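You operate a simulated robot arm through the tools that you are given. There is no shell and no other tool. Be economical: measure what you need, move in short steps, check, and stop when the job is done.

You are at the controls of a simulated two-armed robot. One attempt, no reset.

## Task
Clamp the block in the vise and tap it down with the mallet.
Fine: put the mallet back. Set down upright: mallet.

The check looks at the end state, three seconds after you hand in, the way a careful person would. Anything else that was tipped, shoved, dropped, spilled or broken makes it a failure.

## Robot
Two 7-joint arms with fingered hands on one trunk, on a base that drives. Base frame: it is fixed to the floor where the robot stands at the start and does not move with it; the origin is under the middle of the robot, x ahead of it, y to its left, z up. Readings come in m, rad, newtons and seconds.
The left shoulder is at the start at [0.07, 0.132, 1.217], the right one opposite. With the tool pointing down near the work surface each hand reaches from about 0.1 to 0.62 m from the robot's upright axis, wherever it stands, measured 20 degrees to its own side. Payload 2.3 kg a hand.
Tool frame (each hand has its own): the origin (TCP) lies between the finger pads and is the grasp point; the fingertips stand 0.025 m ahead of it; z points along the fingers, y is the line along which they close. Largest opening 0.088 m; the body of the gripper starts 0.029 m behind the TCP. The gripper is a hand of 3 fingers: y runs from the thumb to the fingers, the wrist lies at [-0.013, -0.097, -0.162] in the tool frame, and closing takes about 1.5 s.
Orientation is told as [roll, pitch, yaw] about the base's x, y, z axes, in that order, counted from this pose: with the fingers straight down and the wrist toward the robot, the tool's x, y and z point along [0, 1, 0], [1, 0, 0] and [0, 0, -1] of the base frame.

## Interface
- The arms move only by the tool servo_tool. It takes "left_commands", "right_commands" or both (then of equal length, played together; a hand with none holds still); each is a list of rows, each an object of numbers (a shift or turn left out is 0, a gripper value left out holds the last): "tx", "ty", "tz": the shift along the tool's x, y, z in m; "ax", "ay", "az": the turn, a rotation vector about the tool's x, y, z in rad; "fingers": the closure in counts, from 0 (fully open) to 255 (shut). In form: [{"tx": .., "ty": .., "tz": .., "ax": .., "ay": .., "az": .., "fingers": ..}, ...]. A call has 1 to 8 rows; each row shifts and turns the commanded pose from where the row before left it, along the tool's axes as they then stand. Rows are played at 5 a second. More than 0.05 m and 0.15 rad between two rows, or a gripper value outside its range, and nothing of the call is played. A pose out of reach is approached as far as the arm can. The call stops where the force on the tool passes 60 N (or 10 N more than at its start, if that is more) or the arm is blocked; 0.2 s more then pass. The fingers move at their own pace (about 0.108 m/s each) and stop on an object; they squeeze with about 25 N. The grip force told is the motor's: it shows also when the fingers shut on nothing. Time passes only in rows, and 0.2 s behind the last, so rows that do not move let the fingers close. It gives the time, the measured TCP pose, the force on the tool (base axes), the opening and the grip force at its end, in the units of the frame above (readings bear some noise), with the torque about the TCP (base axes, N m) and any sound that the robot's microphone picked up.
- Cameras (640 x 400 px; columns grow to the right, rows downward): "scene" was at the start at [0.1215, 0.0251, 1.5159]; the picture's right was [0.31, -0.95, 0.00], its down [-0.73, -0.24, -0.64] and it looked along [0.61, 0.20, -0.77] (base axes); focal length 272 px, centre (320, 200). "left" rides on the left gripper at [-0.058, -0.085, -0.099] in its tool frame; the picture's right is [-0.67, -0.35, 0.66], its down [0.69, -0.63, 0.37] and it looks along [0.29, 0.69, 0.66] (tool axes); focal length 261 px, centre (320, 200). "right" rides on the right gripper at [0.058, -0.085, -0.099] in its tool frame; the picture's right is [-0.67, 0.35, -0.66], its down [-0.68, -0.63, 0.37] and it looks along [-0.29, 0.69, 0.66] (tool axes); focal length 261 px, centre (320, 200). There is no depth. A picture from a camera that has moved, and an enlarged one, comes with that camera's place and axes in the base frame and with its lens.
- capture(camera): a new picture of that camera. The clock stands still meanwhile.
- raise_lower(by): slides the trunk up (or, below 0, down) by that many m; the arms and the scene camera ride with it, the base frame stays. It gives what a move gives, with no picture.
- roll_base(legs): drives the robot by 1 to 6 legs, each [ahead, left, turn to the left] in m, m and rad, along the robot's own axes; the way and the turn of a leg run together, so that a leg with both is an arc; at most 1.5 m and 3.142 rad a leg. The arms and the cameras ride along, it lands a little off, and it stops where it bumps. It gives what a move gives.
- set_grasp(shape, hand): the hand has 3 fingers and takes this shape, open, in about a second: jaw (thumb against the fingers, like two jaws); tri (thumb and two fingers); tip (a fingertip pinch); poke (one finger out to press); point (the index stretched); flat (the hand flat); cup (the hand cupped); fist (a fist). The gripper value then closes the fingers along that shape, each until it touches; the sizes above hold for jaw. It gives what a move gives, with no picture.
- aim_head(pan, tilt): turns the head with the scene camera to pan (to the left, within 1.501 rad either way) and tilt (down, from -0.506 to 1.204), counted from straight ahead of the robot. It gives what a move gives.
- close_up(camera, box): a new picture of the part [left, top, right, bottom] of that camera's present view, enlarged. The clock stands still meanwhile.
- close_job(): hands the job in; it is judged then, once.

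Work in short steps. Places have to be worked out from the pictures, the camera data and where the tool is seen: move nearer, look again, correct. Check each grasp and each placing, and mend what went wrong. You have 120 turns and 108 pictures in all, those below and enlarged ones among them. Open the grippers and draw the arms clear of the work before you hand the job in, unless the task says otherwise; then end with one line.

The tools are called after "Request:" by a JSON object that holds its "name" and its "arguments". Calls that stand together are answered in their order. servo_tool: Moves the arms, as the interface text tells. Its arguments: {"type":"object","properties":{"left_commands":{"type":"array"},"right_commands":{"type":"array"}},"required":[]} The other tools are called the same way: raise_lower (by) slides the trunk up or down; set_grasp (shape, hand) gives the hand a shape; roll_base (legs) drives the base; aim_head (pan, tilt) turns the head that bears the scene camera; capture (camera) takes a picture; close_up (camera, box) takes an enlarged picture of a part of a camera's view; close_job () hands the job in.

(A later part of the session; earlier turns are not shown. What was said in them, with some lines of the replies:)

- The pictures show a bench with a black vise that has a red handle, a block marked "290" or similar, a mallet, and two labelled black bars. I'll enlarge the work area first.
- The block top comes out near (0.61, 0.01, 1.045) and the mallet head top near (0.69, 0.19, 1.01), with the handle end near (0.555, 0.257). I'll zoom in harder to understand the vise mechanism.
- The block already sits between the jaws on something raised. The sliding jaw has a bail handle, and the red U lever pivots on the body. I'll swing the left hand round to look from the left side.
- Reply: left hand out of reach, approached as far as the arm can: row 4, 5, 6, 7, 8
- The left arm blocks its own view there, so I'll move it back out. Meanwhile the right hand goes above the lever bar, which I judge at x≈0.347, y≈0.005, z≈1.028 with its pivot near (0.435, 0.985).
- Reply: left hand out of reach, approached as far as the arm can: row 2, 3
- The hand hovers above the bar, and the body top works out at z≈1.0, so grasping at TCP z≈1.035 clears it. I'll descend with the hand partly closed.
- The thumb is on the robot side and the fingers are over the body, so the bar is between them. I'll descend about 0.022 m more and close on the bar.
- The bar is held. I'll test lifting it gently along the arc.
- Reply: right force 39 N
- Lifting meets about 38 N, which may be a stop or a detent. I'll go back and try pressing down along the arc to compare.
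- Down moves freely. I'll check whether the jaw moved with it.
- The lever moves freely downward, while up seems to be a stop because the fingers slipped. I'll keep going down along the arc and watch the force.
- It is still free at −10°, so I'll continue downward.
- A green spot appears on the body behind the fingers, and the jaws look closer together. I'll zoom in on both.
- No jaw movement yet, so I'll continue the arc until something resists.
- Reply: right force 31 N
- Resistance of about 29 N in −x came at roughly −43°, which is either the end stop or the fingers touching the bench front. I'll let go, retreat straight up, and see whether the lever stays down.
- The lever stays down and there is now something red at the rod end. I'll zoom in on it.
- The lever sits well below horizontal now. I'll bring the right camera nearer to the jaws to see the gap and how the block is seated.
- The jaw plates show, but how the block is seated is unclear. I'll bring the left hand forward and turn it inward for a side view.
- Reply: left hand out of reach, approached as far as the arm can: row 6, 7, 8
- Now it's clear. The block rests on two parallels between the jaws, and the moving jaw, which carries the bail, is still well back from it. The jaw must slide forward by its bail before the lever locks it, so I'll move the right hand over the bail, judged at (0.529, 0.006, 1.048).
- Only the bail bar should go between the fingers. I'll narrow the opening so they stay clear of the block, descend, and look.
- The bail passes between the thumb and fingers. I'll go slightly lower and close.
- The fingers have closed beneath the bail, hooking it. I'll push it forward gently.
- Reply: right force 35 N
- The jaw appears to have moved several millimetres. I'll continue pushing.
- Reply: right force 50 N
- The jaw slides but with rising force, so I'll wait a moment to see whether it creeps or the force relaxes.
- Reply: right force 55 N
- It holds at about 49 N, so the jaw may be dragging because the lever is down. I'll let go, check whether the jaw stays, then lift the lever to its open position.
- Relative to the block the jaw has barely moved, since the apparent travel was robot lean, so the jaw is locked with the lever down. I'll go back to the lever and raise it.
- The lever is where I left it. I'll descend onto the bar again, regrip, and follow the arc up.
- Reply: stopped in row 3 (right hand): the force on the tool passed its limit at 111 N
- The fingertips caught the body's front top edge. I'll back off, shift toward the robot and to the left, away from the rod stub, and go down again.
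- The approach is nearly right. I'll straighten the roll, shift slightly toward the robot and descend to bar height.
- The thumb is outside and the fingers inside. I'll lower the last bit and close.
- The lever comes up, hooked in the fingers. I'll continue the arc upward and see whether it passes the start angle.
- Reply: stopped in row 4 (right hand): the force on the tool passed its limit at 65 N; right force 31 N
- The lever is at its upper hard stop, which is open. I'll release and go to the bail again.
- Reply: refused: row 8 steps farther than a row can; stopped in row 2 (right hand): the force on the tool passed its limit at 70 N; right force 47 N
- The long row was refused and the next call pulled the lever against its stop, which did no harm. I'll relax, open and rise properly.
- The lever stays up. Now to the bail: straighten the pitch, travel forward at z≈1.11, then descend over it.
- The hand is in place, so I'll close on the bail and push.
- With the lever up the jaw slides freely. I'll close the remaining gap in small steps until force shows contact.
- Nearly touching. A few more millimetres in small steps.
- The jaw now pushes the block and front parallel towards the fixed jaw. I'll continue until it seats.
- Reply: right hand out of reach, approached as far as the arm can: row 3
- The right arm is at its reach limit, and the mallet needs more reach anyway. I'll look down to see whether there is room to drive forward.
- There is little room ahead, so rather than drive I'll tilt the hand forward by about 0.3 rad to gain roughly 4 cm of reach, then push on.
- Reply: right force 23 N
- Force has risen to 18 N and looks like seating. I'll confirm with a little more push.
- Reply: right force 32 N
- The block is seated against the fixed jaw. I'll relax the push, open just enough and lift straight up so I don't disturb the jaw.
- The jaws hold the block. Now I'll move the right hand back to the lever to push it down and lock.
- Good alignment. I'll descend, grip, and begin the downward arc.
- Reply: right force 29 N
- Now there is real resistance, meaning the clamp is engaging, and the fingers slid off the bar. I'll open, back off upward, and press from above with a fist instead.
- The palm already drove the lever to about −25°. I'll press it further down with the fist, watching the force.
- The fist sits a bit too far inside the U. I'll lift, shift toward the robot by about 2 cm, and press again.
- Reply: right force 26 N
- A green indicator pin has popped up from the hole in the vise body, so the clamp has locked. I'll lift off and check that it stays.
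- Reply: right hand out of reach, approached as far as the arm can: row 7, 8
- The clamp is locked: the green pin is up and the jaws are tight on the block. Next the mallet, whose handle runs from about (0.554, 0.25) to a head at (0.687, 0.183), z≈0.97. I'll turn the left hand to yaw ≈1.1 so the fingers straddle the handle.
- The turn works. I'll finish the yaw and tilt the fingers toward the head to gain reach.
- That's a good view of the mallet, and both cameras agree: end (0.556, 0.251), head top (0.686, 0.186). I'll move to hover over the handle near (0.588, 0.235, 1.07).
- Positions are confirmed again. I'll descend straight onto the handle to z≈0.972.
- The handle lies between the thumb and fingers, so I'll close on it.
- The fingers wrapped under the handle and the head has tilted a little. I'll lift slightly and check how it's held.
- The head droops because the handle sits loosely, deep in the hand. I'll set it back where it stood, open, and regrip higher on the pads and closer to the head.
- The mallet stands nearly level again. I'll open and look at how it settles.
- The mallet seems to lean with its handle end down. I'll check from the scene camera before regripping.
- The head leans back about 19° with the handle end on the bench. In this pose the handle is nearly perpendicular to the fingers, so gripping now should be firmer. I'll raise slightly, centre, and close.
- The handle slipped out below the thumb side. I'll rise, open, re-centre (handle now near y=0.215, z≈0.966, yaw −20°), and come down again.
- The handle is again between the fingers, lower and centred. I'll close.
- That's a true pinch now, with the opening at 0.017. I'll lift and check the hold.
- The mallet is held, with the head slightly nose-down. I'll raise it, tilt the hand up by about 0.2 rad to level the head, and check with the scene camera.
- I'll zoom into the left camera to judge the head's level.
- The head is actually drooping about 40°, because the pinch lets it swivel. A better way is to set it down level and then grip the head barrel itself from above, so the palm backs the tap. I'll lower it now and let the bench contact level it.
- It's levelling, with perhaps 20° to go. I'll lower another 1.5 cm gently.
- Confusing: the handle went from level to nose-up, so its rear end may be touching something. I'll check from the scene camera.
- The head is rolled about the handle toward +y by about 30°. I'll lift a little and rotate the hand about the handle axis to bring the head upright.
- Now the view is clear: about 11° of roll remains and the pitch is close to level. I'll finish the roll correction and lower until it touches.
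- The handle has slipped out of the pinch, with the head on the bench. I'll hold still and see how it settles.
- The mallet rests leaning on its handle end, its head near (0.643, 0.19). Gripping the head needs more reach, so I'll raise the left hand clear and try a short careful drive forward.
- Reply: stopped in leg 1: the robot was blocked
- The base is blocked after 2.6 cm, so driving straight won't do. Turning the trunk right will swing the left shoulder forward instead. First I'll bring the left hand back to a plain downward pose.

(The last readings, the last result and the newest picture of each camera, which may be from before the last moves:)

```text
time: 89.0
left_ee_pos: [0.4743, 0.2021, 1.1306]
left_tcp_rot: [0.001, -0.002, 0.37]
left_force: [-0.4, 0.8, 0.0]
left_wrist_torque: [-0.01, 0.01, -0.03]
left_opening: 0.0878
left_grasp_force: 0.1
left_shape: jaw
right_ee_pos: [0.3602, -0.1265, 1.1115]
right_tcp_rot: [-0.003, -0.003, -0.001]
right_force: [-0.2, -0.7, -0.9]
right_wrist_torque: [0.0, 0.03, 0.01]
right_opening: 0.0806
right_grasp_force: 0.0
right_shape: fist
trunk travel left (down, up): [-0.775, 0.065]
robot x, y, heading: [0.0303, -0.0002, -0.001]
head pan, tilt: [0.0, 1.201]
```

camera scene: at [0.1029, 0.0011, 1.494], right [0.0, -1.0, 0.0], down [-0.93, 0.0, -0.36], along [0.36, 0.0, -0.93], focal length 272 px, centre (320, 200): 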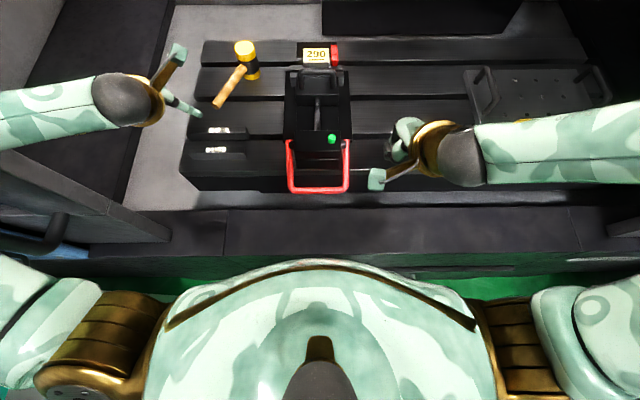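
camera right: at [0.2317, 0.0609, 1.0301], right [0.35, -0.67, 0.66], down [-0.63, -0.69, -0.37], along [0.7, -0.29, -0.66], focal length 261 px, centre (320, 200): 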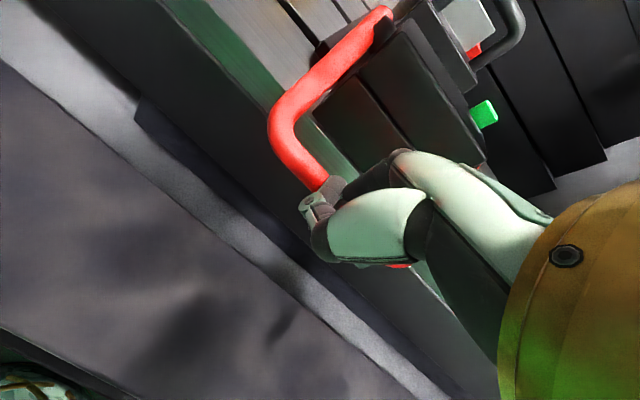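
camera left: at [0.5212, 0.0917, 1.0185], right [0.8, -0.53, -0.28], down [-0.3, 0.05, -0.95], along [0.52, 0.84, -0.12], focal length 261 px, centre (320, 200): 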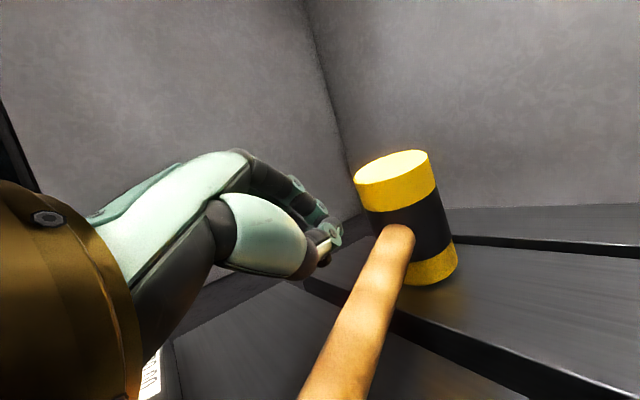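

Reach at yaw ≈1.2 proved better than I assumed, so no turn is needed. I'll restore that yaw with a forward tilt and take a look at the mallet.

Request:
{"name": "servo_tool", "arguments": {"left_commands": [{"az": -0.147}, {"az": -0.147}, {"az": -0.147}, {"az": -0.147}, {"az": -0.147}, {"az": -0.14}, {"ay": -0.15}, {"ay": -0.15}]}}

Request:
{"name": "servo_tool", "arguments": {"left_commands": [{"ay": -0.15, "fingers": 255}, {}, {}, {}, {}]}}

Request:
{"name": "capture", "arguments": {"camera": "left"}}

```text
time: 90.8
left_ee_pos: [0.4728, 0.2024, 1.1317]
left_tcp_rot: [-0.306, 0.002, 1.247]
left_force: [0.0, 0.2, 0.2]
left_wrist_torque: [-0.01, 0.04, 0.04]
left_opening: 0.0881
left_grasp_force: 0.0
left_shape: jaw
right_ee_pos: [0.3595, -0.1252, 1.1129]
right_tcp_rot: [-0.005, -0.004, 0.0]
right_force: [-0.7, 0.3, 0.6]
right_wrist_torque: [0.06, -0.01, 0.0]
right_opening: 0.0803
right_grasp_force: 0.0
right_shape: fist
trunk travel left (down, up): [-0.775, 0.065]
robot x, y, heading: [0.0313, -0.0014, -0.0]
head pan, tilt: [0.0, 1.201]
```

```text
time: 92.0
left_ee_pos: [0.4742, 0.2022, 1.1311]
left_tcp_rot: [-0.452, 0.001, 1.248]
left_force: [-1.3, -0.2, -1.2]
left_wrist_torque: [0.02, -0.02, 0.01]
left_opening: 0.0001
left_grasp_force: 24.6
left_shape: jaw
right_ee_pos: [0.3606, -0.1258, 1.112]
right_tcp_rot: [-0.003, -0.002, -0.002]
right_force: [0.2, 0.5, 0.2]
right_wrist_torque: [0.02, 0.0, 0.03]
right_opening: 0.0805
right_grasp_force: 0.0
right_shape: fist
trunk travel left (down, up): [-0.775, 0.065]
robot x, y, heading: [0.0254, 0.0001, 0.001]
head pan, tilt: [0.0, 1.201]
```

```text
12 pictures are left
camera left: at [0.4561, 0.1194, 1.2457], right [0.73, -0.61, -0.3], down [-0.63, -0.45, -0.63], along [0.25, 0.65, -0.72], focal length 261 px, centre (320, 200)
```

left: 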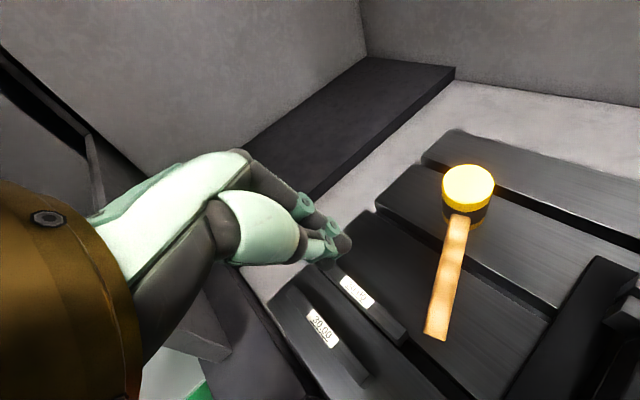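

Located: head bottom ≈(0.672, 0.215), top ≈(0.642, 0.205), leaning back toward the handle. Pressing gently down on the front half of the top will tip it upright, so I'll move closed fingertips above that spot.

Request:
{"name": "servo_tool", "arguments": {"left_commands": [{"tx": -0.0241, "ty": 0.0137, "tz": 0.0247}, {"tx": -0.0241, "ty": 0.0137, "tz": 0.0247}, {"tx": -0.0241, "ty": 0.0137, "tz": 0.0247}, {"tx": -0.0241, "ty": 0.0137, "tz": 0.0247}, {"tx": -0.0241, "ty": 0.0137, "tz": 0.0247}, {}]}}

Request:
{"name": "capture", "arguments": {"camera": "left"}}

```text
time: 93.4
left_ee_pos: [0.6469, 0.2165, 1.0705]
left_tcp_rot: [-0.452, 0.001, 1.246]
left_force: [0.7, 0.6, 0.0]
left_wrist_torque: [0.0, 0.01, 0.04]
left_opening: 0.0
left_grasp_force: 24.6
left_shape: jaw
left hand out of reach, approached as far as the arm can: row 5
right_ee_pos: [0.3606, -0.1256, 1.1116]
right_tcp_rot: [-0.004, -0.002, 0.001]
right_force: [-0.4, -0.6, -0.2]
right_wrist_torque: [0.01, 0.0, -0.04]
right_opening: 0.0805
right_grasp_force: 0.1
right_shape: fist
trunk travel left (down, up): [-0.775, 0.065]
robot x, y, heading: [0.0263, -0.0019, -0.002]
head pan, tilt: [0.0, 1.201]
```

```text
11 pictures are left
camera left: at [0.6279, 0.134, 1.1859], right [0.73, -0.61, -0.3], down [-0.63, -0.45, -0.63], along [0.25, 0.65, -0.72], focal length 261 px, centre (320, 200)
```

left: 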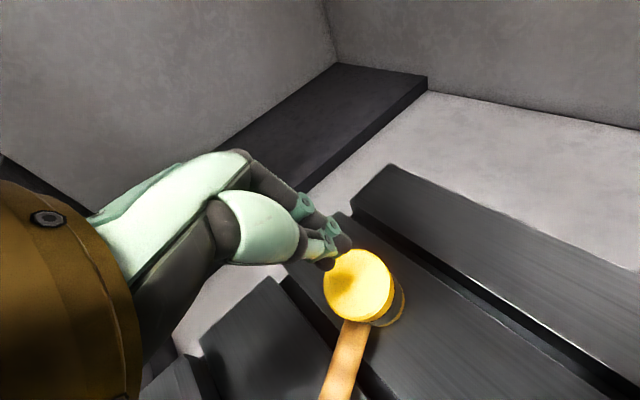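

The fingertips sit over the centre of the top. I'll add a little tilt, move forward about 1.2 cm, and press down gently.

Request:
{"name": "servo_tool", "arguments": {"left_commands": [{"ay": -0.15}, {"tx": 0.0045, "ty": 0.0043, "tz": 0.0152}, {"tx": 0.0045, "ty": 0.0043, "tz": 0.0152}, {"tx": 0.003, "tz": 0.0041}, {"tx": 0.002, "tz": 0.003}, {}]}}

Request:
{"name": "capture", "arguments": {"camera": "left"}}

```text
time: 94.8
left_ee_pos: [0.6597, 0.2214, 1.0332]
left_tcp_rot: [-0.602, -0.001, 1.249]
left_force: [0.8, 0.5, 0.9]
left_wrist_torque: [0.05, -0.02, 0.04]
left_opening: 0.0
left_grasp_force: 25.5
left_shape: jaw
right_ee_pos: [0.3602, -0.1258, 1.1129]
right_tcp_rot: [-0.004, -0.001, -0.004]
right_force: [-0.6, 0.0, -0.4]
right_wrist_torque: [0.01, 0.0, 0.0]
right_opening: 0.0805
right_grasp_force: 0.0
right_shape: fist
trunk travel left (down, up): [-0.775, 0.065]
robot x, y, heading: [0.0241, 0.0008, -0.001]
head pan, tilt: [0.0, 1.201]
```

```text
10 pictures are left
camera left: at [0.6258, 0.1448, 1.1474], right [0.77, -0.62, -0.16], down [-0.54, -0.48, -0.69], along [0.35, 0.61, -0.71], focal length 261 px, centre (320, 200)
```

left: 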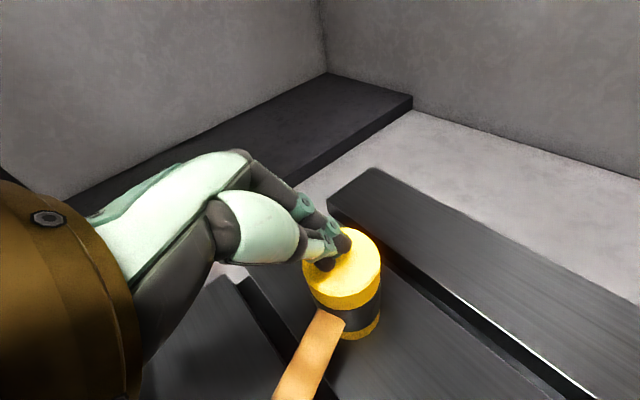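

The head looks upright now. I'll lift off straight up and check that it stays.

Request:
{"name": "servo_tool", "arguments": {"left_commands": [{"tx": -0.0113, "tz": -0.0165}, {"tx": -0.02, "tz": -0.029}, {"tx": -0.014, "tz": -0.02, "fingers": 0}, {}, {}, {}]}}

Request:
{"name": "capture", "arguments": {"camera": "left"}}

```text
time: 96.2
left_ee_pos: [0.6605, 0.2248, 1.1124]
left_tcp_rot: [-0.603, 0.001, 1.248]
left_force: [-0.3, -0.9, -0.1]
left_wrist_torque: [0.02, 0.0, 0.0]
left_opening: 0.0875
left_grasp_force: 0.1
left_shape: jaw
right_ee_pos: [0.3612, -0.1275, 1.1115]
right_tcp_rot: [-0.005, -0.001, -0.002]
right_force: [0.2, 0.2, 0.2]
right_wrist_torque: [-0.03, 0.01, 0.01]
right_opening: 0.0804
right_grasp_force: 0.2
right_shape: fist
trunk travel left (down, up): [-0.775, 0.065]
robot x, y, heading: [0.0303, -0.0038, -0.006]
head pan, tilt: [0.0, 1.201]
```

```text
9 pictures are left
camera left: at [0.625, 0.1466, 1.2273], right [0.77, -0.62, -0.16], down [-0.54, -0.48, -0.69], along [0.35, 0.61, -0.71], focal length 261 px, centre (320, 200)
```

left: 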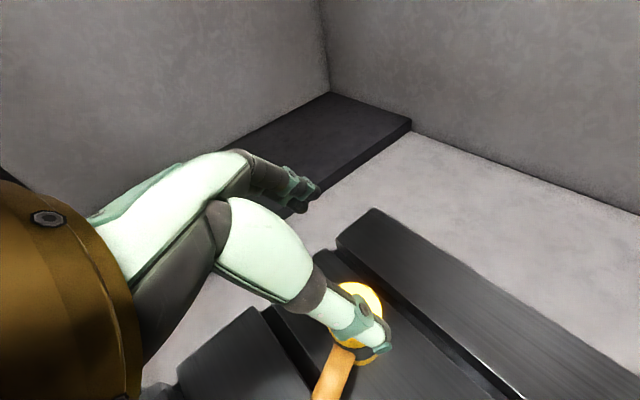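

It stands upright at about (0.668, 0.215). Now I'll lower the open hand so thumb and fingers straddle the head's upper barrel.

Request:
{"name": "servo_tool", "arguments": {"left_commands": [{"tx": 0.01455, "ty": -0.00185, "tz": 0.024}, {"tx": 0.01455, "ty": -0.00185, "tz": 0.024}, {"tx": 0.01455, "ty": -0.00185, "tz": 0.024}, {"tx": 0.01455, "ty": -0.00185, "tz": 0.024}, {}]}}

Request:
{"name": "capture", "arguments": {"camera": "left"}}

```text
time: 97.4
left_ee_pos: [0.6576, 0.2164, 1.0037]
left_tcp_rot: [-0.604, 0.0, 1.25]
left_force: [0.1, -0.1, 0.0]
left_wrist_torque: [0.03, 0.0, -0.01]
left_opening: 0.0875
left_grasp_force: 0.0
left_shape: jaw
left hand out of reach, approached as far as the arm can: row 3, 4
right_ee_pos: [0.3607, -0.127, 1.1112]
right_tcp_rot: [-0.003, -0.002, 0.0]
right_force: [0.3, -0.3, -1.2]
right_wrist_torque: [0.02, -0.01, 0.03]
right_opening: 0.0807
right_grasp_force: 0.0
right_shape: fist
trunk travel left (down, up): [-0.775, 0.065]
robot x, y, heading: [0.025, 0.0012, 0.004]
head pan, tilt: [0.0, 1.201]
```

```text
8 pictures are left
camera left: at [0.6228, 0.14, 1.1188], right [0.77, -0.62, -0.16], down [-0.54, -0.48, -0.69], along [0.35, 0.61, -0.71], focal length 261 px, centre (320, 200)
```

left: 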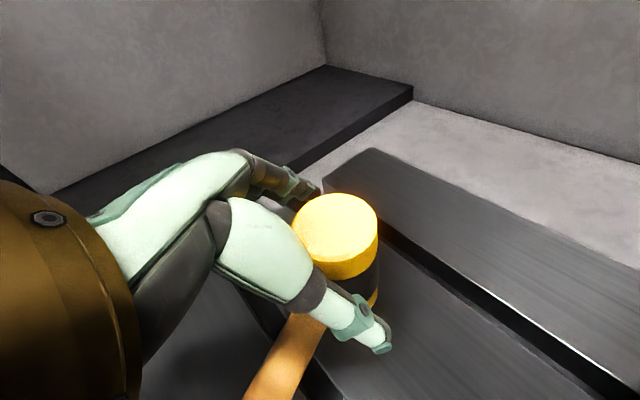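

The head is nicely between thumb and fingers. I'll close.

Request:
{"name": "servo_tool", "arguments": {"left_commands": [{"fingers": 255}, {}, {}, {}, {}, {}]}}

Request:
{"name": "capture", "arguments": {"camera": "left"}}

```text
time: 98.8
left_ee_pos: [0.6578, 0.2191, 1.0054]
left_tcp_rot: [-0.603, -0.001, 1.247]
left_force: [0.4, 0.4, -0.2]
left_wrist_torque: [-0.02, 0.03, 0.0]
left_opening: 0.0428
left_grasp_force: 25.4
left_shape: jaw
right_ee_pos: [0.3603, -0.1269, 1.1111]
right_tcp_rot: [-0.004, -0.002, -0.003]
right_force: [-0.5, -0.3, -0.4]
right_wrist_torque: [0.01, 0.01, 0.02]
right_opening: 0.0806
right_grasp_force: 0.1
right_shape: fist
trunk travel left (down, up): [-0.775, 0.065]
robot x, y, heading: [0.0265, -0.0035, -0.003]
head pan, tilt: [0.0, 1.201]
```

```text
7 pictures are left
camera left: at [0.6231, 0.1402, 1.1188], right [0.77, -0.62, -0.16], down [-0.54, -0.48, -0.69], along [0.35, 0.61, -0.71], focal length 261 px, centre (320, 200)
```

left: 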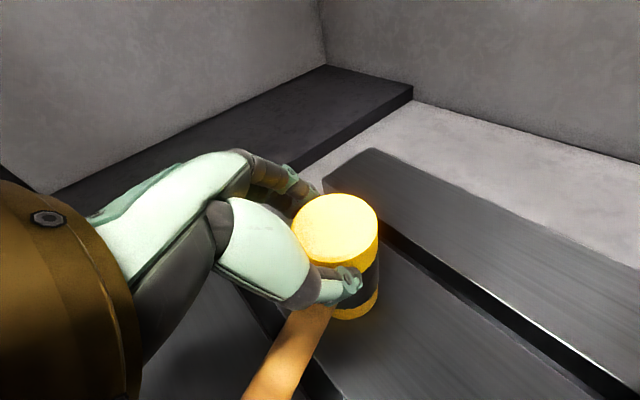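

The grip is firm on the head, with the opening at 0.043. I'll lift it, carry it toward the vise while rising, and check that the head is above the block.

Request:
{"name": "servo_tool", "arguments": {"left_commands": [{"tx": -0.017, "tz": -0.0248}, {"tx": -0.017, "tz": -0.0248}, {"tx": -0.0154, "ty": -0.0256, "tz": -0.0279}, {"tx": -0.0154, "ty": -0.0256, "tz": -0.0279}, {"tx": -0.0154, "ty": -0.0256, "tz": -0.0279}, {}]}}

Request:
{"name": "capture", "arguments": {"camera": "left"}}

```text
time: 100.2
left_ee_pos: [0.6224, 0.1482, 1.1596]
left_tcp_rot: [-0.601, -0.001, 1.249]
left_force: [-0.5, 1.0, -5.1]
left_wrist_torque: [-0.01, -0.01, 0.01]
left_opening: 0.0429
left_grasp_force: 24.9
left_shape: jaw
right_ee_pos: [0.3615, -0.1265, 1.1112]
right_tcp_rot: [-0.005, 0.0, -0.002]
right_force: [-0.8, 0.7, 1.1]
right_wrist_torque: [0.01, -0.01, 0.0]
right_opening: 0.0808
right_grasp_force: 0.1
right_shape: fist
trunk travel left (down, up): [-0.775, 0.065]
robot x, y, heading: [0.0281, 0.0001, 0.001]
head pan, tilt: [0.0, 1.201]
```

```text
6 pictures are left
camera left: at [0.5884, 0.071, 1.2736], right [0.77, -0.62, -0.16], down [-0.54, -0.48, -0.69], along [0.35, 0.61, -0.71], focal length 261 px, centre (320, 200)
```

left: 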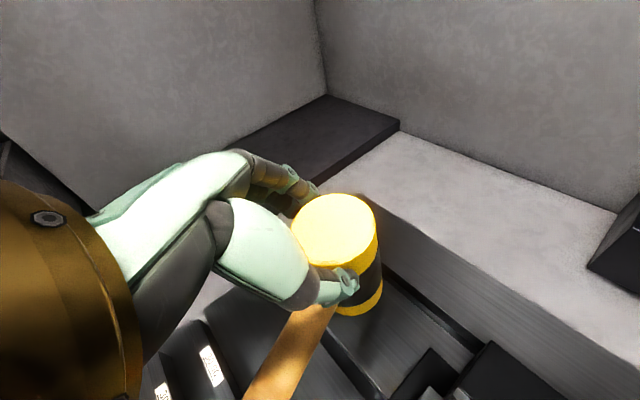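

It's held perfectly upright. Now I'll move across to above the block.

Request:
{"name": "servo_tool", "arguments": {"left_commands": [{"tx": -0.0112, "ty": -0.0402, "tz": 0.0078}, {"tx": -0.0112, "ty": -0.0402, "tz": 0.0078}, {"tx": -0.0112, "ty": -0.0402, "tz": 0.0078}, {}]}}

Request:
{"name": "close_up", "arguments": {"camera": "scene", "box": [240, 0, 400, 130]}}

```text
time: 101.2
left_ee_pos: [0.6091, 0.0403, 1.1632]
left_tcp_rot: [-0.601, 0.002, 1.249]
left_force: [0.2, 0.0, -3.9]
left_wrist_torque: [0.02, 0.03, 0.0]
left_opening: 0.0422
left_grasp_force: 24.8
left_shape: jaw
left hand out of reach, approached as far as the arm can: row 3
right_ee_pos: [0.3618, -0.126, 1.1117]
right_tcp_rot: [-0.004, 0.002, 0.0]
right_force: [0.6, 0.9, -0.7]
right_wrist_torque: [-0.01, 0.0, 0.01]
right_opening: 0.0807
right_grasp_force: 0.2
right_shape: fist
trunk travel left (down, up): [-0.775, 0.065]
robot x, y, heading: [0.03, 0.0043, 0.003]
head pan, tilt: [0.0, 1.201]
```

```text
3.08 times, centred on (320, 65) of scene
camera zoom: at [0.1335, 0.0027, 1.4938], right [0.0, -1.0, 0.0], down [-0.93, 0.0, -0.36], along [0.36, 0.0, -0.93], focal length 838 px, centre (320, 615)
```

zoom: 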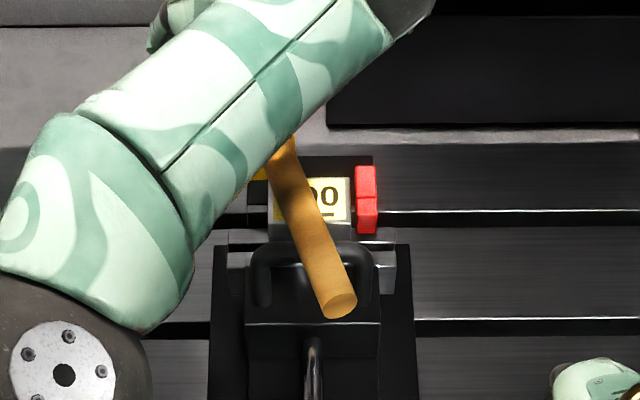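

The head is a bit off-centre because the arm is limited at this yaw. I'll rotate about vertical to free the wrist and shift onto the block centre (0.630, 0.009).

Request:
{"name": "servo_tool", "arguments": {"left_commands": [{"ax": 0.0636, "az": 0.0928}, {"ax": 0.0636, "az": 0.0928}, {"ax": 0.0636, "az": 0.0928}, {"ax": 0.0636, "az": 0.0928}, {"tx": -0.0222, "ty": 0.001, "tz": 0.0152}, {}]}}

```text
time: 102.6
left_ee_pos: [0.6298, 0.0233, 1.1658]
left_tcp_rot: [-0.599, -0.001, 0.798]
left_force: [0.5, -0.1, -3.7]
left_wrist_torque: [0.0, 0.0, -0.02]
left_opening: 0.0422
left_grasp_force: 25.4
left_shape: jaw
right_ee_pos: [0.3604, -0.1272, 1.1105]
right_tcp_rot: [-0.004, 0.001, -0.002]
right_force: [0.1, -0.7, 0.0]
right_wrist_torque: [-0.02, -0.02, -0.02]
right_opening: 0.0806
right_grasp_force: 0.1
right_shape: fist
trunk travel left (down, up): [-0.775, 0.065]
robot x, y, heading: [0.0264, -0.0018, -0.003]
head pan, tilt: [0.0, 1.201]
```

The head is centred over the block. I'll descend to just above it and then make a first gentle contact.

Request:
{"name": "servo_tool", "arguments": {"left_commands": [{"tx": 0.017, "tz": 0.0248}, {"tx": 0.0113, "tz": 0.0165}, {"tx": 0.0028, "tz": 0.0041}, {}]}}

Request:
{"name": "close_up", "arguments": {"camera": "left", "box": [240, 160, 480, 400]}}

```text
time: 103.6
left_ee_pos: [0.6273, 0.0237, 1.115]
left_tcp_rot: [-0.608, -0.006, 0.798]
left_force: [6.1, -0.6, 21.6]
left_wrist_torque: [0.13, -0.47, -0.05]
left_opening: 0.043
left_grasp_force: 24.5
left_shape: jaw
right_ee_pos: [0.3561, -0.1268, 1.1132]
right_tcp_rot: [-0.004, -0.005, -0.002]
right_force: [-0.6, 1.4, -0.3]
right_wrist_torque: [-0.03, -0.01, 0.0]
right_opening: 0.0804
right_grasp_force: 0.0
right_shape: fist
trunk travel left (down, up): [-0.775, 0.065]
robot x, y, heading: [0.028, -0.0012, 0.001]
head pan, tilt: [0.0, 1.201]
```

```text
1.67 times, centred on (360, 280) of left
camera zoom: at [0.5608, -0.0308, 1.2299], right [0.42, -0.89, -0.16], down [-0.69, -0.2, -0.7], along [0.59, 0.4, -0.7], focal length 434 px, centre (253, 67)
```

zoom: 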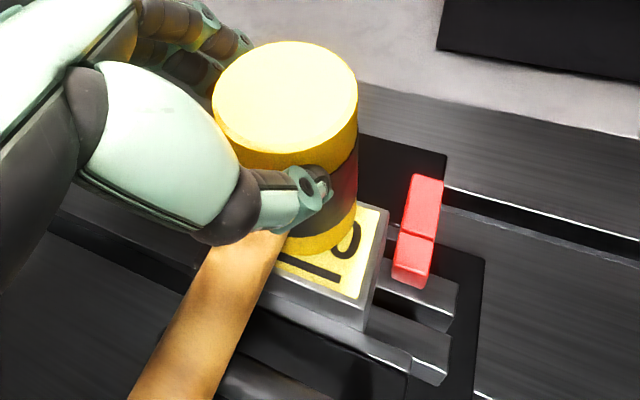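

Contact is at the block's top centre. Now real taps: lift 2.5 cm, strike, and lift again.

Request:
{"name": "servo_tool", "arguments": {"left_commands": [{"tx": -0.0155, "tz": -0.0227}, {}, {"tx": 0.0181, "tz": 0.0264}, {"tx": -0.0181, "tz": -0.0264}, {}]}}

```text
time: 104.8
left_ee_pos: [0.6305, 0.0249, 1.1374]
left_tcp_rot: [-0.6, 0.0, 0.798]
left_force: [0.5, -0.4, -4.2]
left_wrist_torque: [-0.02, 0.01, -0.01]
left_opening: 0.0421
left_grasp_force: 24.6
left_shape: jaw
right_ee_pos: [0.362, -0.1258, 1.1119]
right_tcp_rot: [-0.004, -0.001, -0.002]
right_force: [0.8, 0.2, 0.5]
right_wrist_torque: [-0.01, -0.03, 0.0]
right_opening: 0.0807
right_grasp_force: 0.2
right_shape: fist
trunk travel left (down, up): [-0.775, 0.065]
robot x, y, heading: [0.0257, 0.0016, 0.001]
head pan, tilt: [0.0, 1.201]
```

No sound was reported, so I'll strike firmer: from higher and a little deeper, several times.

Request:
{"name": "servo_tool", "arguments": {"left_commands": [{"tx": -0.0113, "tz": -0.0165}, {"tx": 0.0265, "tz": 0.0387}, {"tx": 0.0068, "tz": 0.0099}, {"tx": -0.0198, "tz": -0.0289}, {}, {"tx": 0.0226, "tz": 0.033}, {"tx": -0.0226, "tz": -0.033}, {}]}}

```text
time: 106.6
left_ee_pos: [0.6315, 0.0236, 1.135]
left_tcp_rot: [-0.598, 0.0, 0.796]
left_force: [0.1, 0.6, -4.1]
left_wrist_torque: [0.0, 0.03, 0.03]
left_opening: 0.0404
left_grasp_force: 25.0
left_shape: jaw
right_ee_pos: [0.3615, -0.1262, 1.1109]
right_tcp_rot: [-0.005, 0.0, -0.002]
right_force: [1.0, 0.4, 0.1]
right_wrist_torque: [-0.03, -0.01, 0.01]
right_opening: 0.0809
right_grasp_force: 0.1
right_shape: fist
trunk travel left (down, up): [-0.775, 0.065]
robot x, y, heading: [0.0292, -0.0013, 0.0]
head pan, tilt: [0.0, 1.201]
```

I'll check the contact height again, ending the call at contact so I can read force and sound.

Request:
{"name": "servo_tool", "arguments": {"left_commands": [{"tx": -0.0085, "tz": -0.0124}, {"tx": 0.0226, "tz": 0.033}]}}

Request:
{"name": "close_up", "arguments": {"camera": "left", "box": [240, 160, 480, 400]}}

```text
time: 107.2
left_ee_pos: [0.6283, 0.0263, 1.1121]
left_tcp_rot: [-0.605, -0.002, 0.8]
left_force: [3.5, 1.3, 6.1]
left_wrist_torque: [0.06, -0.17, -0.01]
left_opening: 0.0406
left_grasp_force: 24.7
left_shape: jaw
right_ee_pos: [0.3601, -0.1258, 1.1119]
right_tcp_rot: [-0.003, -0.001, 0.0]
right_force: [-0.1, -0.2, -0.4]
right_wrist_torque: [0.01, 0.01, -0.02]
right_opening: 0.0805
right_grasp_force: 0.1
right_shape: fist
trunk travel left (down, up): [-0.775, 0.065]
robot x, y, heading: [0.0255, -0.0003, 0.004]
head pan, tilt: [0.0, 1.201]
```

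```text
1.67 times, centred on (360, 280) of left
camera zoom: at [0.5624, -0.0277, 1.2259], right [0.42, -0.89, -0.16], down [-0.69, -0.2, -0.69], along [0.59, 0.4, -0.7], focal length 434 px, centre (253, 67)
```

zoom: 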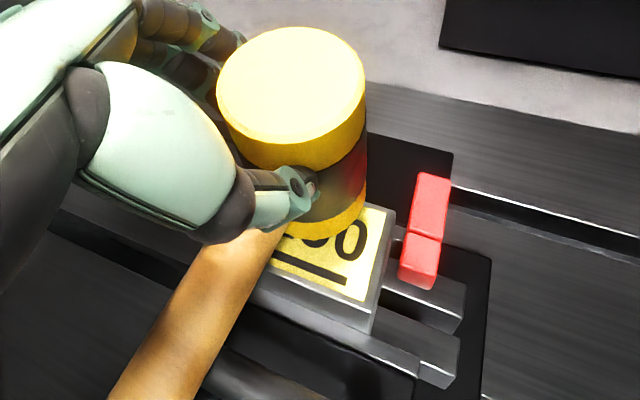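

The head has slipped up a few millimetres in the fingers during tapping, so the block has taken real force. I'll do one more firm series to be sure it's seated, then leave the block.

Request:
{"name": "servo_tool", "arguments": {"left_commands": [{"tx": -0.0254, "tz": -0.0371}, {}, {"tx": 0.0282, "tz": 0.0412}, {"tx": -0.0254, "tz": -0.0371}, {}, {"tx": 0.0282, "tz": 0.0412}, {}]}}

```text
time: 108.8
left_ee_pos: [0.6252, 0.0231, 1.1064]
left_tcp_rot: [-0.61, -0.007, 0.799]
left_force: [6.0, 2.8, 19.9]
left_wrist_torque: [0.15, -0.51, 0.03]
left_opening: 0.0412
left_grasp_force: 24.8
left_shape: jaw
right_ee_pos: [0.3564, -0.1253, 1.1142]
right_tcp_rot: [-0.005, -0.005, 0.001]
right_force: [0.1, 0.2, -0.1]
right_wrist_torque: [-0.03, 0.01, -0.03]
right_opening: 0.0807
right_grasp_force: 0.0
right_shape: fist
trunk travel left (down, up): [-0.775, 0.065]
robot x, y, heading: [0.0285, 0.0003, 0.004]
head pan, tilt: [0.0, 1.201]
```

That's enough tapping. I'll raise the mallet clear and reverse the rotation to carry it back.

Request:
{"name": "servo_tool", "arguments": {"left_commands": [{"tx": -0.017, "tz": -0.0248}, {"tx": -0.0198, "tz": -0.0289}, {"tx": 0.0222, "ty": -0.001, "tz": -0.0152}, {"ax": -0.0636, "az": -0.0928}, {"ax": -0.0636, "az": -0.0928}, {"ax": -0.0636, "az": -0.0928}, {"ax": -0.0636, "az": -0.0928}, {}]}}

```text
time: 110.6
left_ee_pos: [0.6103, 0.0426, 1.1637]
left_tcp_rot: [-0.6, -0.001, 1.25]
left_force: [0.2, 0.4, -4.5]
left_wrist_torque: [0.0, 0.04, 0.01]
left_opening: 0.0395
left_grasp_force: 24.7
left_shape: jaw
right_ee_pos: [0.3615, -0.1269, 1.1106]
right_tcp_rot: [-0.002, -0.001, -0.001]
right_force: [0.2, 0.0, -0.1]
right_wrist_torque: [0.01, 0.02, 0.02]
right_opening: 0.0804
right_grasp_force: 0.1
right_shape: fist
trunk travel left (down, up): [-0.775, 0.065]
robot x, y, heading: [0.0268, -0.0006, -0.001]
head pan, tilt: [0.0, 1.201]
```

Still held. I'll carry it back over its place and down to about 2 cm above the bench, then check its attitude.

Request:
{"name": "servo_tool", "arguments": {"left_commands": [{"tx": 0.007, "ty": 0.0351, "tz": -0.0032}, {"tx": 0.007, "ty": 0.0351, "tz": -0.0032}, {"tx": 0.007, "ty": 0.0351, "tz": -0.0032}, {"tx": 0.0169, "ty": 0.0157, "tz": 0.0309}, {"tx": 0.0169, "ty": 0.0157, "tz": 0.0309}, {"tx": 0.0169, "ty": 0.0157, "tz": 0.0309}, {"tx": 0.0169, "ty": 0.0157, "tz": 0.0309}, {}]}}

Request:
{"name": "close_up", "arguments": {"camera": "left", "box": [220, 140, 460, 380]}}

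```text
time: 112.4
left_ee_pos: [0.6573, 0.2048, 1.0192]
left_tcp_rot: [-0.601, -0.001, 1.248]
left_force: [0.0, -1.2, -3.8]
left_wrist_torque: [0.03, 0.05, -0.01]
left_opening: 0.0396
left_grasp_force: 24.9
left_shape: jaw
right_ee_pos: [0.362, -0.1254, 1.1119]
right_tcp_rot: [-0.004, 0.0, -0.003]
right_force: [0.2, 0.4, 0.0]
right_wrist_torque: [-0.02, -0.02, -0.02]
right_opening: 0.0808
right_grasp_force: 0.1
right_shape: fist
trunk travel left (down, up): [-0.775, 0.065]
robot x, y, heading: [0.0281, -0.0029, -0.005]
head pan, tilt: [0.0, 1.201]
```

```text
1.67 times, centred on (340, 260) of left
camera zoom: at [0.6223, 0.1279, 1.1337], right [0.76, -0.62, -0.16], down [-0.54, -0.48, -0.69], along [0.35, 0.61, -0.71], focal length 434 px, centre (287, 100)
```

zoom: 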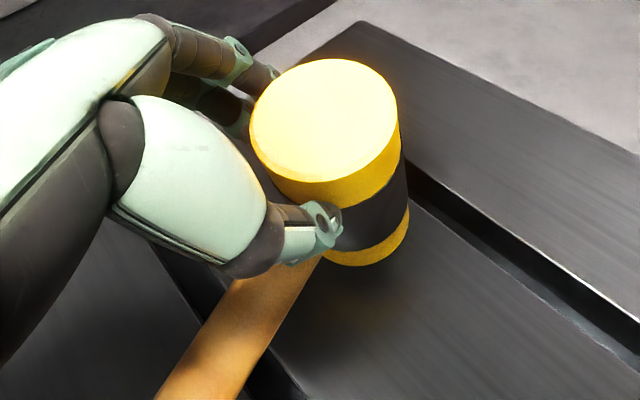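

It's nearly upright with a lean of about 6–7° back toward the handle. I'll correct that with a small hand rotation and lower until contact.

Request:
{"name": "servo_tool", "arguments": {"left_commands": [{"ax": 0.061, "ay": 0.081, "az": -0.042}, {"tx": 0.0079, "tz": 0.0116}, {"tx": 0.0023, "tz": 0.0033}, {}]}}

```text
time: 113.4
left_ee_pos: [0.6469, 0.205, 0.9976]
left_tcp_rot: [-0.52, 0.076, 1.249]
left_force: [0.5, 1.1, -1.0]
left_wrist_torque: [0.07, -0.04, -0.02]
left_opening: 0.0393
left_grasp_force: 25.5
left_shape: jaw
left hand out of reach, approached as far as the arm can: row 1
right_ee_pos: [0.3611, -0.1261, 1.111]
right_tcp_rot: [-0.003, -0.002, -0.002]
right_force: [0.3, -1.3, 0.2]
right_wrist_torque: [0.03, 0.0, 0.03]
right_opening: 0.0808
right_grasp_force: 0.1
right_shape: fist
trunk travel left (down, up): [-0.775, 0.065]
robot x, y, heading: [0.0243, 0.0003, -0.003]
head pan, tilt: [0.0, 1.201]
```

The bench now carries part of the weight. A few millimetres more to seat it flat.

Request:
{"name": "servo_tool", "arguments": {"left_commands": [{"tx": 0.0017, "tz": 0.0025}, {}, {"tx": 0.0012, "tz": 0.0017}, {}]}}

```text
time: 114.4
left_ee_pos: [0.6448, 0.2061, 0.9969]
left_tcp_rot: [-0.523, 0.072, 1.252]
left_force: [3.0, 1.1, 10.7]
left_wrist_torque: [0.22, -0.28, -0.03]
left_opening: 0.0393
left_grasp_force: 25.0
left_shape: jaw
right_ee_pos: [0.3583, -0.1277, 1.1128]
right_tcp_rot: [-0.003, -0.002, -0.001]
right_force: [-0.4, 0.3, 0.3]
right_wrist_torque: [-0.03, -0.02, 0.0]
right_opening: 0.0805
right_grasp_force: 0.1
right_shape: fist
trunk travel left (down, up): [-0.775, 0.065]
robot x, y, heading: [0.0261, -0.0028, 0.002]
head pan, tilt: [0.0, 1.201]
```

It's firmly and flatly seated. I'll ease the pressure, open, and take one look before withdrawing.

Request:
{"name": "servo_tool", "arguments": {"left_commands": [{"tx": -0.0012, "tz": -0.0018}, {"fingers": 60}, {}, {}, {}]}}

Request:
{"name": "close_up", "arguments": {"camera": "left", "box": [220, 140, 460, 380]}}

```text
time: 115.6
left_ee_pos: [0.6464, 0.207, 0.9963]
left_tcp_rot: [-0.519, 0.073, 1.252]
left_force: [-0.8, -0.2, -0.5]
left_wrist_torque: [0.0, 0.0, -0.02]
left_opening: 0.0674
left_grasp_force: 0.0
left_shape: jaw
right_ee_pos: [0.3611, -0.1262, 1.1124]
right_tcp_rot: [-0.003, -0.003, -0.001]
right_force: [0.6, 0.1, 0.3]
right_wrist_torque: [-0.02, -0.01, 0.02]
right_opening: 0.0806
right_grasp_force: 0.1
right_shape: fist
trunk travel left (down, up): [-0.775, 0.065]
robot x, y, heading: [0.0264, -0.0026, 0.002]
head pan, tilt: [0.0, 1.201]
```

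```text
1.67 times, centred on (340, 260) of left
camera zoom: at [0.6231, 0.1343, 1.117], right [0.75, -0.63, -0.21], down [-0.6, -0.51, -0.61], along [0.28, 0.58, -0.76], focal length 434 px, centre (287, 100)
```

zoom: 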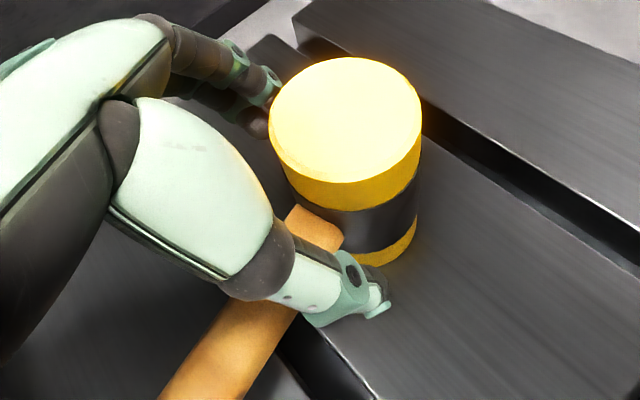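

It stands upright and free of the fingers. I'll open fully and withdraw straight up, then back.

Request:
{"name": "servo_tool", "arguments": {"left_commands": [{"fingers": 10}, {}, {}, {"tx": -0.0199, "ty": -0.003, "tz": -0.0346}, {"tx": -0.0199, "ty": -0.003, "tz": -0.0346}, {"tx": -0.0199, "ty": -0.003, "tz": -0.0346}, {"tx": -0.01, "ty": -0.0015, "tz": -0.0173}, {}]}}

```text
time: 117.4
left_ee_pos: [0.6438, 0.2065, 1.1395]
left_tcp_rot: [-0.521, 0.075, 1.252]
left_force: [0.1, 0.6, 0.4]
left_wrist_torque: [-0.01, -0.01, -0.03]
left_opening: 0.0847
left_grasp_force: 0.1
left_shape: jaw
right_ee_pos: [0.3625, -0.1265, 1.1114]
right_tcp_rot: [-0.004, -0.001, 0.0]
right_force: [-0.1, -0.5, 0.7]
right_wrist_torque: [-0.02, 0.0, 0.02]
right_opening: 0.0805
right_grasp_force: 0.0
right_shape: fist
trunk travel left (down, up): [-0.775, 0.065]
robot x, y, heading: [0.0288, -0.0007, 0.005]
head pan, tilt: [0.0, 1.201]
```

Now I'll retract the left hand, open the right hand, and take the last picture of the whole bench.

Request:
{"name": "servo_tool", "arguments": {"left_commands": [{"tx": 0.0318, "ty": -0.0037, "tz": -0.0182}, {"tx": 0.0318, "ty": -0.0037, "tz": -0.0182}, {"tx": 0.0318, "ty": -0.0037, "tz": -0.0182}, {"tx": 0.0318, "ty": -0.0037, "tz": -0.0182}, {"tx": 0.0318, "ty": -0.0037, "tz": -0.0182}, {"fingers": 0}]}}

Request:
{"name": "set_grasp", "arguments": {"shape": "jaw", "hand": "right"}}

Request:
{"name": "close_up", "arguments": {"camera": "scene", "box": [200, 20, 380, 200]}}

```text
time: 118.8
left_ee_pos: [0.4682, 0.2454, 1.1341]
left_tcp_rot: [-0.521, 0.073, 1.251]
left_force: [0.5, -0.6, -0.4]
left_wrist_torque: [-0.02, -0.02, 0.0]
left_opening: 0.0874
left_grasp_force: 0.0
left_shape: jaw
right_ee_pos: [0.361, -0.1271, 1.1115]
right_tcp_rot: [-0.003, -0.001, -0.002]
right_force: [0.5, 0.5, 0.1]
right_wrist_torque: [-0.01, -0.01, 0.0]
right_opening: 0.0806
right_grasp_force: 0.1
right_shape: fist
trunk travel left (down, up): [-0.775, 0.065]
robot x, y, heading: [0.0302, -0.0013, 0.003]
head pan, tilt: [0.0, 1.201]
```

```text
time: 119.7
left_ee_pos: [0.4674, 0.2464, 1.1348]
left_tcp_rot: [-0.521, 0.073, 1.252]
left_force: [0.3, -0.3, 0.2]
left_wrist_torque: [0.04, -0.03, 0.02]
left_opening: 0.0875
left_grasp_force: 0.0
left_shape: jaw
right_ee_pos: [0.3605, -0.1267, 1.1124]
right_tcp_rot: [-0.003, -0.001, -0.001]
right_force: [0.4, -0.4, 0.6]
right_wrist_torque: [0.0, 0.03, 0.0]
right_opening: 0.0876
right_grasp_force: 0.0
right_shape: jaw
trunk travel left (down, up): [-0.775, 0.065]
robot x, y, heading: [0.0255, -0.0009, 0.001]
head pan, tilt: [0.0, 1.201]
```

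```text
2.22 times, centred on (290, 110) of scene
camera zoom: at [0.1319, 0.0011, 1.494], right [0.0, -1.0, 0.0], down [-0.93, 0.0, -0.36], along [0.36, 0.0, -0.93], focal length 605 px, centre (387, 400)
```

zoom: 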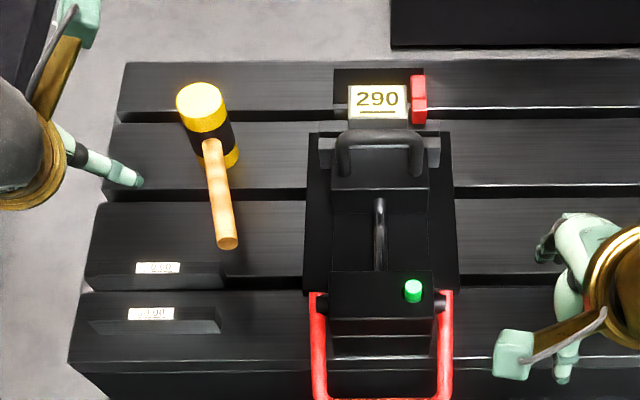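

The last picture shows the mallet upright within about 3°, the vise locked with its green pin up, and the block in place. The other items look undisturbed and both hands are open and clear, so I'm handing in.

Request:
{"name": "close_job", "arguments": {}}

```text
The job is handed in.
```

I clamped the block in the vise (green pin up) and tapped it several times with the mallet, though I had no picture left to confirm it sits flat on the parallels. The mallet is back upright, about 3 cm from its original spot with the handle turned roughly 40–50°, after slipping from the grip once onto the bench on the way.
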